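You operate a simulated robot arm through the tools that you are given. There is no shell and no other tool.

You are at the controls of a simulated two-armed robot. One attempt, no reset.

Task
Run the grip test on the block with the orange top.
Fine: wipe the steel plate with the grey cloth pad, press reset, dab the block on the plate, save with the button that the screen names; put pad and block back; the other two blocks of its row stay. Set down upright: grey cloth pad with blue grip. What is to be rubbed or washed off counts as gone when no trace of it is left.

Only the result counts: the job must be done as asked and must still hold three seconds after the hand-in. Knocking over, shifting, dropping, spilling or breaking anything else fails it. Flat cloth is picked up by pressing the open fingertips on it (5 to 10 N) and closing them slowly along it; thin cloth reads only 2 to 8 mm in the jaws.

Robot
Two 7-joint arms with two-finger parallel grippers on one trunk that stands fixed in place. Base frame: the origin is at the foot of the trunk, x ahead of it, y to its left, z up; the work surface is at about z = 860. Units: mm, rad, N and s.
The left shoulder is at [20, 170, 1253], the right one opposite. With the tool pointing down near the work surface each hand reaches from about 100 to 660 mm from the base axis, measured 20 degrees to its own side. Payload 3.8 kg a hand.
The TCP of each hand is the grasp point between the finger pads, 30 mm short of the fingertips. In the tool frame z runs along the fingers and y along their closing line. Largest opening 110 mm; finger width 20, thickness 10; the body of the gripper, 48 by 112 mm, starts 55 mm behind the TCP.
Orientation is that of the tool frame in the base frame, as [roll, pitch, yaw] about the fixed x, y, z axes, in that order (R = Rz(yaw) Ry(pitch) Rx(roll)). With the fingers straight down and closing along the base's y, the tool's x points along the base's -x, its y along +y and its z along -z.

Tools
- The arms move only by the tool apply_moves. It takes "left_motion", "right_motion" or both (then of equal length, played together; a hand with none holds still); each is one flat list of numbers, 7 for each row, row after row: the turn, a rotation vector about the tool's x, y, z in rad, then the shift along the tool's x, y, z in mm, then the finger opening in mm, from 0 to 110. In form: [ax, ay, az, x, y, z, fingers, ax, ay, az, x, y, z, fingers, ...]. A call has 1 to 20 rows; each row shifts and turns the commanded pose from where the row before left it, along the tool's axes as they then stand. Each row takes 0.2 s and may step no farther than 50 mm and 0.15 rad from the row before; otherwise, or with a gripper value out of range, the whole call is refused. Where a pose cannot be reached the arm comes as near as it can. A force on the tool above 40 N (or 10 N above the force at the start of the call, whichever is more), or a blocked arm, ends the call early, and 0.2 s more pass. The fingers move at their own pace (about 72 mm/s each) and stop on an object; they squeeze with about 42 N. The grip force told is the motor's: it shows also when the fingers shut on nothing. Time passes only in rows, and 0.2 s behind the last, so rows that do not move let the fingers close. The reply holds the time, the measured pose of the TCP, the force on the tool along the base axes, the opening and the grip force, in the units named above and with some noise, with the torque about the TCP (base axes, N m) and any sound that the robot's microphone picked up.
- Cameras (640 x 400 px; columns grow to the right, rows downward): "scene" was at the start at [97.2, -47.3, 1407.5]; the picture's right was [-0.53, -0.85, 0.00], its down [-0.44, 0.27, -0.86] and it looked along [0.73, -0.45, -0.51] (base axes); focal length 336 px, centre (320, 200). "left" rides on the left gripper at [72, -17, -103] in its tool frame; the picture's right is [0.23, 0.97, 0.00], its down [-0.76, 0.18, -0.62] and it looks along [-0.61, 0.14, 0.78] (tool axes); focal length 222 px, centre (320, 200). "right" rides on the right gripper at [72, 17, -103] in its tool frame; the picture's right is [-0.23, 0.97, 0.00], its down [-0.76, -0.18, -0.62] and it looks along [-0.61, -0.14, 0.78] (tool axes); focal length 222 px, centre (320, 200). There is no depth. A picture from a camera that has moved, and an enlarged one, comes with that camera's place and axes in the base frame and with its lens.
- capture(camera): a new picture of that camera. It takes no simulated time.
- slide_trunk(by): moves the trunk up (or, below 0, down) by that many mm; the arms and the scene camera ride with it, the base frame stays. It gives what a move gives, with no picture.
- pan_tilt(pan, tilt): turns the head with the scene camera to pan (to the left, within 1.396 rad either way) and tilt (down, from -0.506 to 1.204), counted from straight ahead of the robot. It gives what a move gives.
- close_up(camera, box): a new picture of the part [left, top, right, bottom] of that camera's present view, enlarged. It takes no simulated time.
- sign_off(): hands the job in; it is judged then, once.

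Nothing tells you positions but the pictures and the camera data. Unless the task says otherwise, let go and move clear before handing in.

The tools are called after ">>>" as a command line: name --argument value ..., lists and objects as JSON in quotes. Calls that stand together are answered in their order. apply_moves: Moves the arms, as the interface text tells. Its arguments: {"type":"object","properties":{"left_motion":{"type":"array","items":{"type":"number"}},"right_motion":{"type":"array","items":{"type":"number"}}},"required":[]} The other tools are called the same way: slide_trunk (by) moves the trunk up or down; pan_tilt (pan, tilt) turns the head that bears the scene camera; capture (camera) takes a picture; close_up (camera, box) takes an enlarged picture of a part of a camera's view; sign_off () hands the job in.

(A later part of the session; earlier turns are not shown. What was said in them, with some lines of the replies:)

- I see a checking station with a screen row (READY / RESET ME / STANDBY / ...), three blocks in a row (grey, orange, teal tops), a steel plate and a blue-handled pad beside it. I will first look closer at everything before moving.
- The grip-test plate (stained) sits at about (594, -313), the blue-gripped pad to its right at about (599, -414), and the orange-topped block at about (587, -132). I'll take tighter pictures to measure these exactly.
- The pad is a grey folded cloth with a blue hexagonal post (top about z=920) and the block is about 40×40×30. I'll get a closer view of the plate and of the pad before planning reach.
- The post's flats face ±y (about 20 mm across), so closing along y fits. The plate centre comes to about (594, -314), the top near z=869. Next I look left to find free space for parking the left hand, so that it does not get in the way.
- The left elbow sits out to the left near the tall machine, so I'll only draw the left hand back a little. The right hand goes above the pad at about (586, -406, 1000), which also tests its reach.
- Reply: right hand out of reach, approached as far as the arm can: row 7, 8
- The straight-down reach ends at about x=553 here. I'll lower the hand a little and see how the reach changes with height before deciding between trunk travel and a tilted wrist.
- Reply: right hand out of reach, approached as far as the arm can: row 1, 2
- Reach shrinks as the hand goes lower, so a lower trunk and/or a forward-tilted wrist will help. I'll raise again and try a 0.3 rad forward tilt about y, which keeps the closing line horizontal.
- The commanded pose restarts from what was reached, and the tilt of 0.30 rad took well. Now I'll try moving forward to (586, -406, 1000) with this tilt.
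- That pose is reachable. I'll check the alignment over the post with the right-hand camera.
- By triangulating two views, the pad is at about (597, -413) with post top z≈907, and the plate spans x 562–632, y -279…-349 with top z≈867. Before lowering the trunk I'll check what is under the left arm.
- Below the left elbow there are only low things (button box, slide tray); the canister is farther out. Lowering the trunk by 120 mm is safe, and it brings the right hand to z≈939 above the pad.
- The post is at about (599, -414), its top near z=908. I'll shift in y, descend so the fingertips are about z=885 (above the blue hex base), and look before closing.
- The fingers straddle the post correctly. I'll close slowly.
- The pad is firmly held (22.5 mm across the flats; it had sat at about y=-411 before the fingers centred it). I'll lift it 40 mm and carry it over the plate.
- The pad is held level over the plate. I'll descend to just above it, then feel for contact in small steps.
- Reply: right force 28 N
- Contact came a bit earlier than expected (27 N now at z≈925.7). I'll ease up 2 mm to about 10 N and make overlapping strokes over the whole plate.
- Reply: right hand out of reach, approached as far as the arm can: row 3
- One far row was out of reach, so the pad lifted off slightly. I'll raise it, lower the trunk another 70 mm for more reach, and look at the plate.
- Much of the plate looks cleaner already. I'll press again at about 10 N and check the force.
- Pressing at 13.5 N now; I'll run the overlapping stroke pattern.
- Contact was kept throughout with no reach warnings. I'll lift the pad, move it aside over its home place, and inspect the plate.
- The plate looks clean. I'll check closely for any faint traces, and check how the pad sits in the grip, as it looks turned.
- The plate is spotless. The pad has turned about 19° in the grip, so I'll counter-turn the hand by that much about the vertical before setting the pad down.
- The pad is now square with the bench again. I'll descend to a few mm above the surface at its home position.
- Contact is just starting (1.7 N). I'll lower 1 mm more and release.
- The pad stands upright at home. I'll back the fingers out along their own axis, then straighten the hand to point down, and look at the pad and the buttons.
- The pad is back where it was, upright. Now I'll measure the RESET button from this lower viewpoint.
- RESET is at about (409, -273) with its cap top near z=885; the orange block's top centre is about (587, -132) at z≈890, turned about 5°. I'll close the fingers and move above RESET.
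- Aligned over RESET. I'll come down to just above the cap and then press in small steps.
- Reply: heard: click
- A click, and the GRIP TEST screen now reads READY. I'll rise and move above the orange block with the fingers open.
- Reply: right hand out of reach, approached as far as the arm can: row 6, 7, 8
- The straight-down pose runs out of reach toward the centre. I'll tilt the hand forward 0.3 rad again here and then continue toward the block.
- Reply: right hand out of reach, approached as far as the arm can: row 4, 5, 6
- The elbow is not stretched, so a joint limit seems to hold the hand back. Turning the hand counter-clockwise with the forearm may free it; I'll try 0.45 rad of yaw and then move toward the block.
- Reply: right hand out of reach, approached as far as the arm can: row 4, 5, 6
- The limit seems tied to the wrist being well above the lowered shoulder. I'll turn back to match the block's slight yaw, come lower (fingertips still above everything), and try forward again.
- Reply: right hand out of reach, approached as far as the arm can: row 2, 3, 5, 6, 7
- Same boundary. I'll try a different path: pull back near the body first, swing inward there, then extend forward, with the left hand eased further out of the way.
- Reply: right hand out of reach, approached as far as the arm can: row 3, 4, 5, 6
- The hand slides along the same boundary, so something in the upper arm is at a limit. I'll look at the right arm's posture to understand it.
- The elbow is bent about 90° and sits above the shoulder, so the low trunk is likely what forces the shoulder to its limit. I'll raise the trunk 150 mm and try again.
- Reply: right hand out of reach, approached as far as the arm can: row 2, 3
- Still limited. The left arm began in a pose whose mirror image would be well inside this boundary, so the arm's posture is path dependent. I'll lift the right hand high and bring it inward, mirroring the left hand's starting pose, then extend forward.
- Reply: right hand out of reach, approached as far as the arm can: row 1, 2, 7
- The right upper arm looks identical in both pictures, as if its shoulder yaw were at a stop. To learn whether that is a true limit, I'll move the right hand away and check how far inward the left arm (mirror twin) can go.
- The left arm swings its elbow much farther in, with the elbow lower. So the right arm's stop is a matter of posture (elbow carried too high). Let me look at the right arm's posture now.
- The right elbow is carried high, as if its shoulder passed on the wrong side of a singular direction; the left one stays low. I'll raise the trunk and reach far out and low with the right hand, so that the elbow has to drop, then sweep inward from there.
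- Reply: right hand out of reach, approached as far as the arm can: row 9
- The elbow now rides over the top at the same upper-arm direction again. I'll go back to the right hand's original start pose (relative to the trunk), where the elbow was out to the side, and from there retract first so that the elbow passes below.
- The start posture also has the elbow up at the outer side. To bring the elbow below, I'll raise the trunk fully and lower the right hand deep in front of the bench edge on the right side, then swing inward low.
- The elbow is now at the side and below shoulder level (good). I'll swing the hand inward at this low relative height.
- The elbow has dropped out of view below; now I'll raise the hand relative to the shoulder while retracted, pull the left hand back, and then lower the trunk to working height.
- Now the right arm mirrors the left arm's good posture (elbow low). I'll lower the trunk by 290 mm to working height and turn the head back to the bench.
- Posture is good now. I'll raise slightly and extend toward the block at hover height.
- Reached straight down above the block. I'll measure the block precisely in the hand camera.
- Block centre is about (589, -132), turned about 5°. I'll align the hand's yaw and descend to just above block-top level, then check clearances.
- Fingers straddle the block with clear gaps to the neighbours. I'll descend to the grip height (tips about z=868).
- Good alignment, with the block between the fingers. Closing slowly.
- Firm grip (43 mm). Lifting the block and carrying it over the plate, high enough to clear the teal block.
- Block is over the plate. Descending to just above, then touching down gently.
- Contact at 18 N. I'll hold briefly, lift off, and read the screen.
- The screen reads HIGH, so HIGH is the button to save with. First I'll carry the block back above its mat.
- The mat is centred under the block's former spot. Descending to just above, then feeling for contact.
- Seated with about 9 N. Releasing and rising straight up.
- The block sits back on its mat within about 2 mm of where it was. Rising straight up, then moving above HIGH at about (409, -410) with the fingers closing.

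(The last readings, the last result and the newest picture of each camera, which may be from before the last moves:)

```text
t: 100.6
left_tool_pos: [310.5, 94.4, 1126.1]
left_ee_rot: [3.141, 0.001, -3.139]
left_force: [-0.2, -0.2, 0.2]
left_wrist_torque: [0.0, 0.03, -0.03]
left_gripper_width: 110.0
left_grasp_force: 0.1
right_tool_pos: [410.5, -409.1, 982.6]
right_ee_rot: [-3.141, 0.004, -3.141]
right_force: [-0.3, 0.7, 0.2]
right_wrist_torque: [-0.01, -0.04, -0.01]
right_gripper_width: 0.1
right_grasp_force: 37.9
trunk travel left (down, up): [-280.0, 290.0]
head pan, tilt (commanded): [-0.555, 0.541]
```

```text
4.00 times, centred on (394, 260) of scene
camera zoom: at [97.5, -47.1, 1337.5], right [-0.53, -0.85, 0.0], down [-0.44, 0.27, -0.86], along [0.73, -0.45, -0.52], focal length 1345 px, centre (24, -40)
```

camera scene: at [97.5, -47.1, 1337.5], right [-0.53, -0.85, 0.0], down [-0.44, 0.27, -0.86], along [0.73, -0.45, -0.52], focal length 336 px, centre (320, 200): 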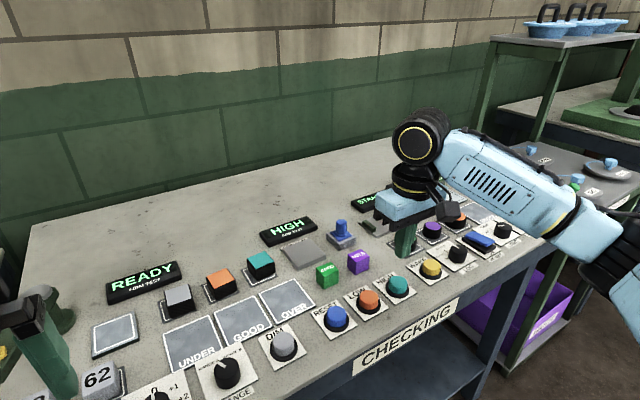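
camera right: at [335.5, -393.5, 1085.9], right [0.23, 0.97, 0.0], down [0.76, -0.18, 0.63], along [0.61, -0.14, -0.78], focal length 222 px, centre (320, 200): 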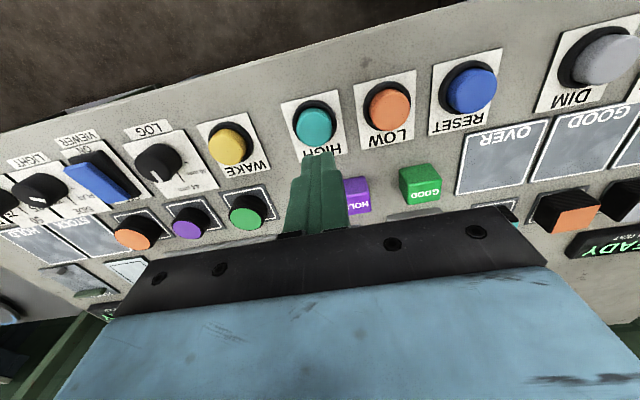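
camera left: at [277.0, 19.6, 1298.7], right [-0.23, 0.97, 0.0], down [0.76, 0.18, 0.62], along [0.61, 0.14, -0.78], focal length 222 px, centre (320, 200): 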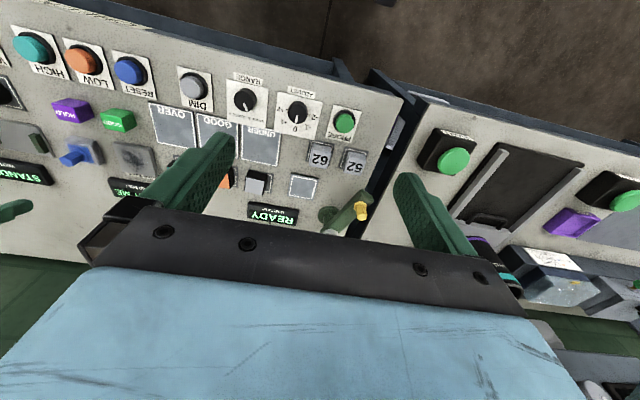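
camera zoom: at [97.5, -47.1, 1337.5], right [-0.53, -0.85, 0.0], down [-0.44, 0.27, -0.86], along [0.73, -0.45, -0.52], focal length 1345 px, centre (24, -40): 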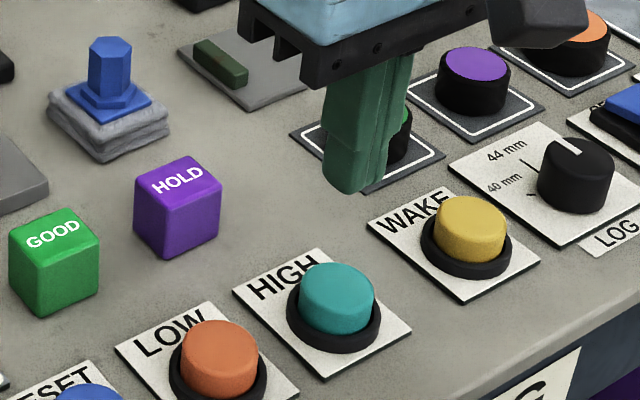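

Allowing for a small camera bias (the fingers also appear shifted), HIGH is about 2.5 mm farther right. I'll correct, descend, and press in small steps.

>>> apply_moves --right_motion '[0, 0, 0, 1, -2.4, 20, 0, 0, 0, 0, 0, 0, 25, 0, 0, 0, 0, 0, 0, 18, 0, 0, 0, 0, 0, 0, 2, 0, 0, 0, 0, 0, 0, 0, 0]'

>>> close_up --camera "scene" --box '[330, 210, 458, 310]'

```text
t: 101.8
left_tool_pos: [310.1, 95.2, 1125.7]
left_ee_rot: [-3.141, 0.0, -3.139]
left_force: [0.8, 0.5, 0.3]
left_wrist_torque: [0.01, 0.0, 0.01]
left_gripper_width: 110.0
left_grasp_force: 0.2
right_tool_pos: [408.2, -410.6, 918.1]
right_ee_rot: [3.141, 0.005, 3.141]
right_force: [-0.4, 0.3, -0.3]
right_wrist_torque: [0.02, 0.01, -0.03]
right_gripper_width: 0.1
right_grasp_force: 37.6
trunk travel left (down, up): [-280.0, 290.0]
head pan, tilt (commanded): [-0.555, 0.541]
```

```text
4.00 times, centred on (394, 260) of scene
camera zoom: at [97.2, -47.3, 1337.5], right [-0.53, -0.85, 0.0], down [-0.44, 0.27, -0.86], along [0.73, -0.45, -0.52], focal length 1345 px, centre (24, -40)
```

zoom: 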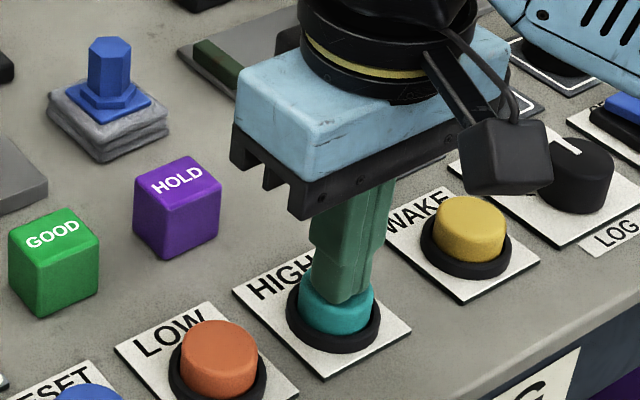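

Aligned on the cap. Pressing.

>>> apply_moves --right_motion '[0, 0, 0, 0, 0, 2, 0, 0, 0, 0, 0, 0, 1.5, 0, 0, 0, 0, 0, 0, 1.5, 0, 0, 0, 0, 0, 0, 1.5, 0, 0, 0, 0, 0, 0, 1.5, 0]'

>>> close_up --camera "scene" --box '[230, 190, 358, 270]'

```text
t: 103.0
left_tool_pos: [309.1, 95.1, 1126.3]
left_ee_rot: [3.141, 0.0, -3.14]
left_force: [-0.5, 0.3, 1.4]
left_wrist_torque: [0.01, -0.01, 0.01]
left_gripper_width: 110.1
left_grasp_force: 0.1
right_tool_pos: [408.6, -410.9, 911.2]
right_ee_rot: [3.14, 0.005, -3.141]
right_force: [-2.6, -0.2, 8.1]
right_wrist_torque: [-0.05, 0.08, 0.01]
right_gripper_width: 0.0
right_grasp_force: 37.5
trunk travel left (down, up): [-280.0, 290.0]
head pan, tilt (commanded): [-0.555, 0.541]
heard: click
```

```text
5.00 times, centred on (294, 230) of scene
camera zoom: at [96.5, -46.9, 1337.7], right [-0.53, -0.85, 0.0], down [-0.44, 0.27, -0.86], along [0.73, -0.45, -0.51], focal length 1681 px, centre (450, 50)
```

zoom: 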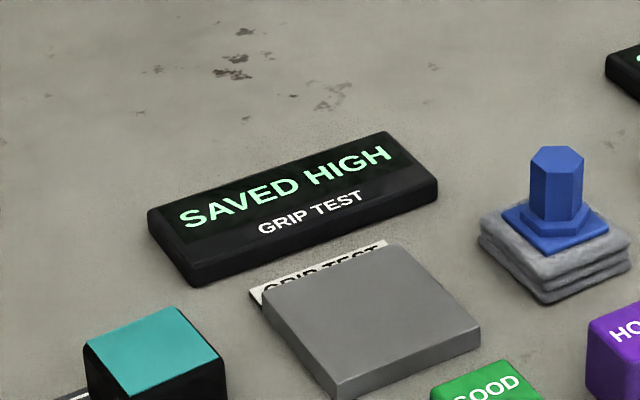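

The screen shows SAVED HIGH. I'll rise clear and check everything.

>>> apply_moves --right_motion '[0, 0, 0, 0, 0, -30, 0, 0, 0, 0, 0, 0, -40, 0, 0, 0, 0, 0, 0, -40, 0, 0, 0, 0, 10, -10, -40, 0, 0, 0, 0, 10, -10, -30, 0, 0, 0, 0, 0, 0, 0, 0]'

>>> capture --camera "scene"

>>> close_up --camera "scene" --box '[140, 200, 400, 340]'

>>> close_up --camera "scene" --box '[240, 210, 336, 270]'

```text
t: 104.4
left_tool_pos: [310.2, 95.4, 1125.0]
left_ee_rot: [-3.141, 0.0, -3.139]
left_force: [0.1, -0.3, -0.5]
left_wrist_torque: [-0.01, 0.02, 0.0]
left_gripper_width: 109.8
left_grasp_force: 0.2
right_tool_pos: [388.6, -431.8, 1090.3]
right_ee_rot: [3.141, 0.003, 3.14]
right_force: [0.8, -0.4, 0.1]
right_wrist_torque: [0.03, 0.01, 0.0]
right_gripper_width: 0.0
right_grasp_force: 37.8
trunk travel left (down, up): [-280.0, 290.0]
head pan, tilt (commanded): [-0.555, 0.541]
```

```text
taken
camera scene: at [97.4, -47.4, 1337.4], right [-0.53, -0.85, 0.0], down [-0.44, 0.27, -0.86], along [0.73, -0.45, -0.52], focal length 336 px, centre (320, 200)
```

scene: 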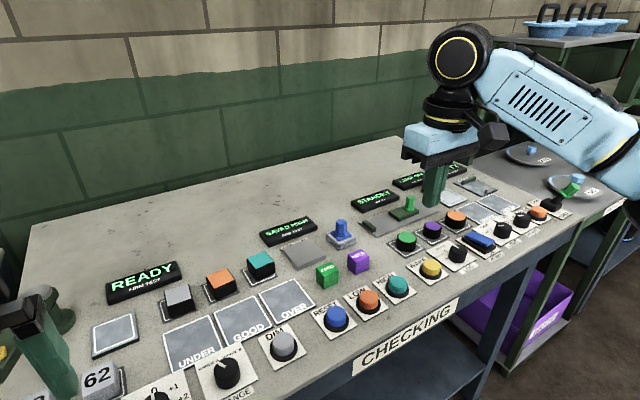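

```text
2.46 times, centred on (270, 270) of scene
camera zoom: at [97.4, -47.4, 1337.4], right [-0.53, -0.85, 0.0], down [-0.44, 0.27, -0.86], along [0.73, -0.45, -0.52], focal length 828 px, centre (443, 28)
```

zoom: 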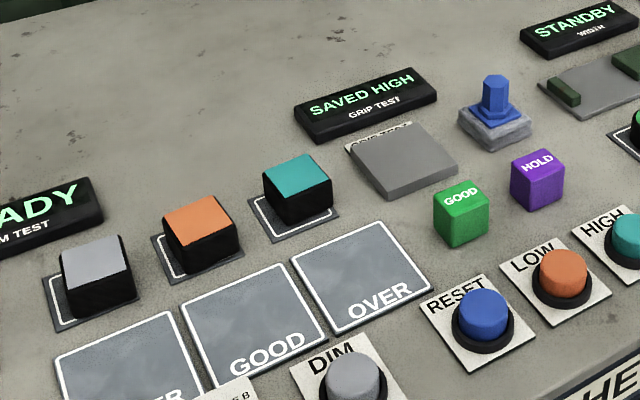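

```text
6.67 times, centred on (288, 240) of scene
camera zoom: at [97.4, -47.4, 1337.4], right [-0.53, -0.85, 0.0], down [-0.44, 0.27, -0.86], along [0.73, -0.45, -0.52], focal length 2242 px, centre (533, -67)
```

zoom: 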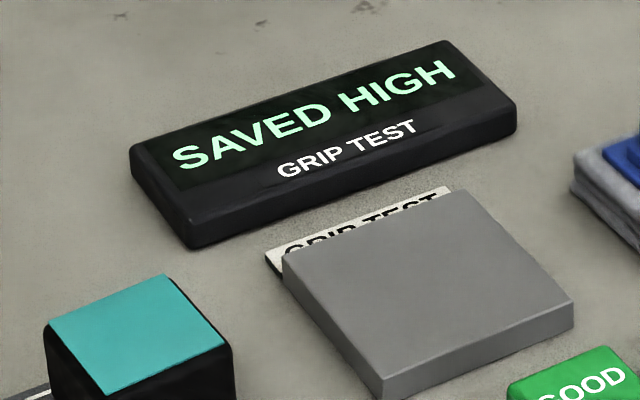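

The plate is clean and the GRIP TEST screen reads SAVED HIGH. The pad stands upright at its place, and the orange block is back on its mat between the untouched grey and teal blocks. Both hands are clear, so I'm handing in.

>>> sign_off

```text
The job is handed in.
```

The grip test on the orange-topped block is done and handed in. The GRIP TEST screen read SAVED HIGH just before hand-in.

- **Plate:** I wiped it with the grey pad. Close-ups from two cameras showed no trace of the stain.
- **Test:** I pressed RESET and the screen changed to READY. I then dabbed the block on the plate at about 18 N. The screen named HIGH, so I saved with that button.
- **Pad:** It stands upright within a few millimetres of where it was. It turned about 19° in the grip while wiping, so I turned it back square before setting it down.
- **Blocks:** The orange block is back on its mat, about 2 mm from its original spot. I did not touch the grey and teal blocks.

Nothing else on the bench was knocked or shifted as far as I could see. Both hands were empty and clear at hand-in.
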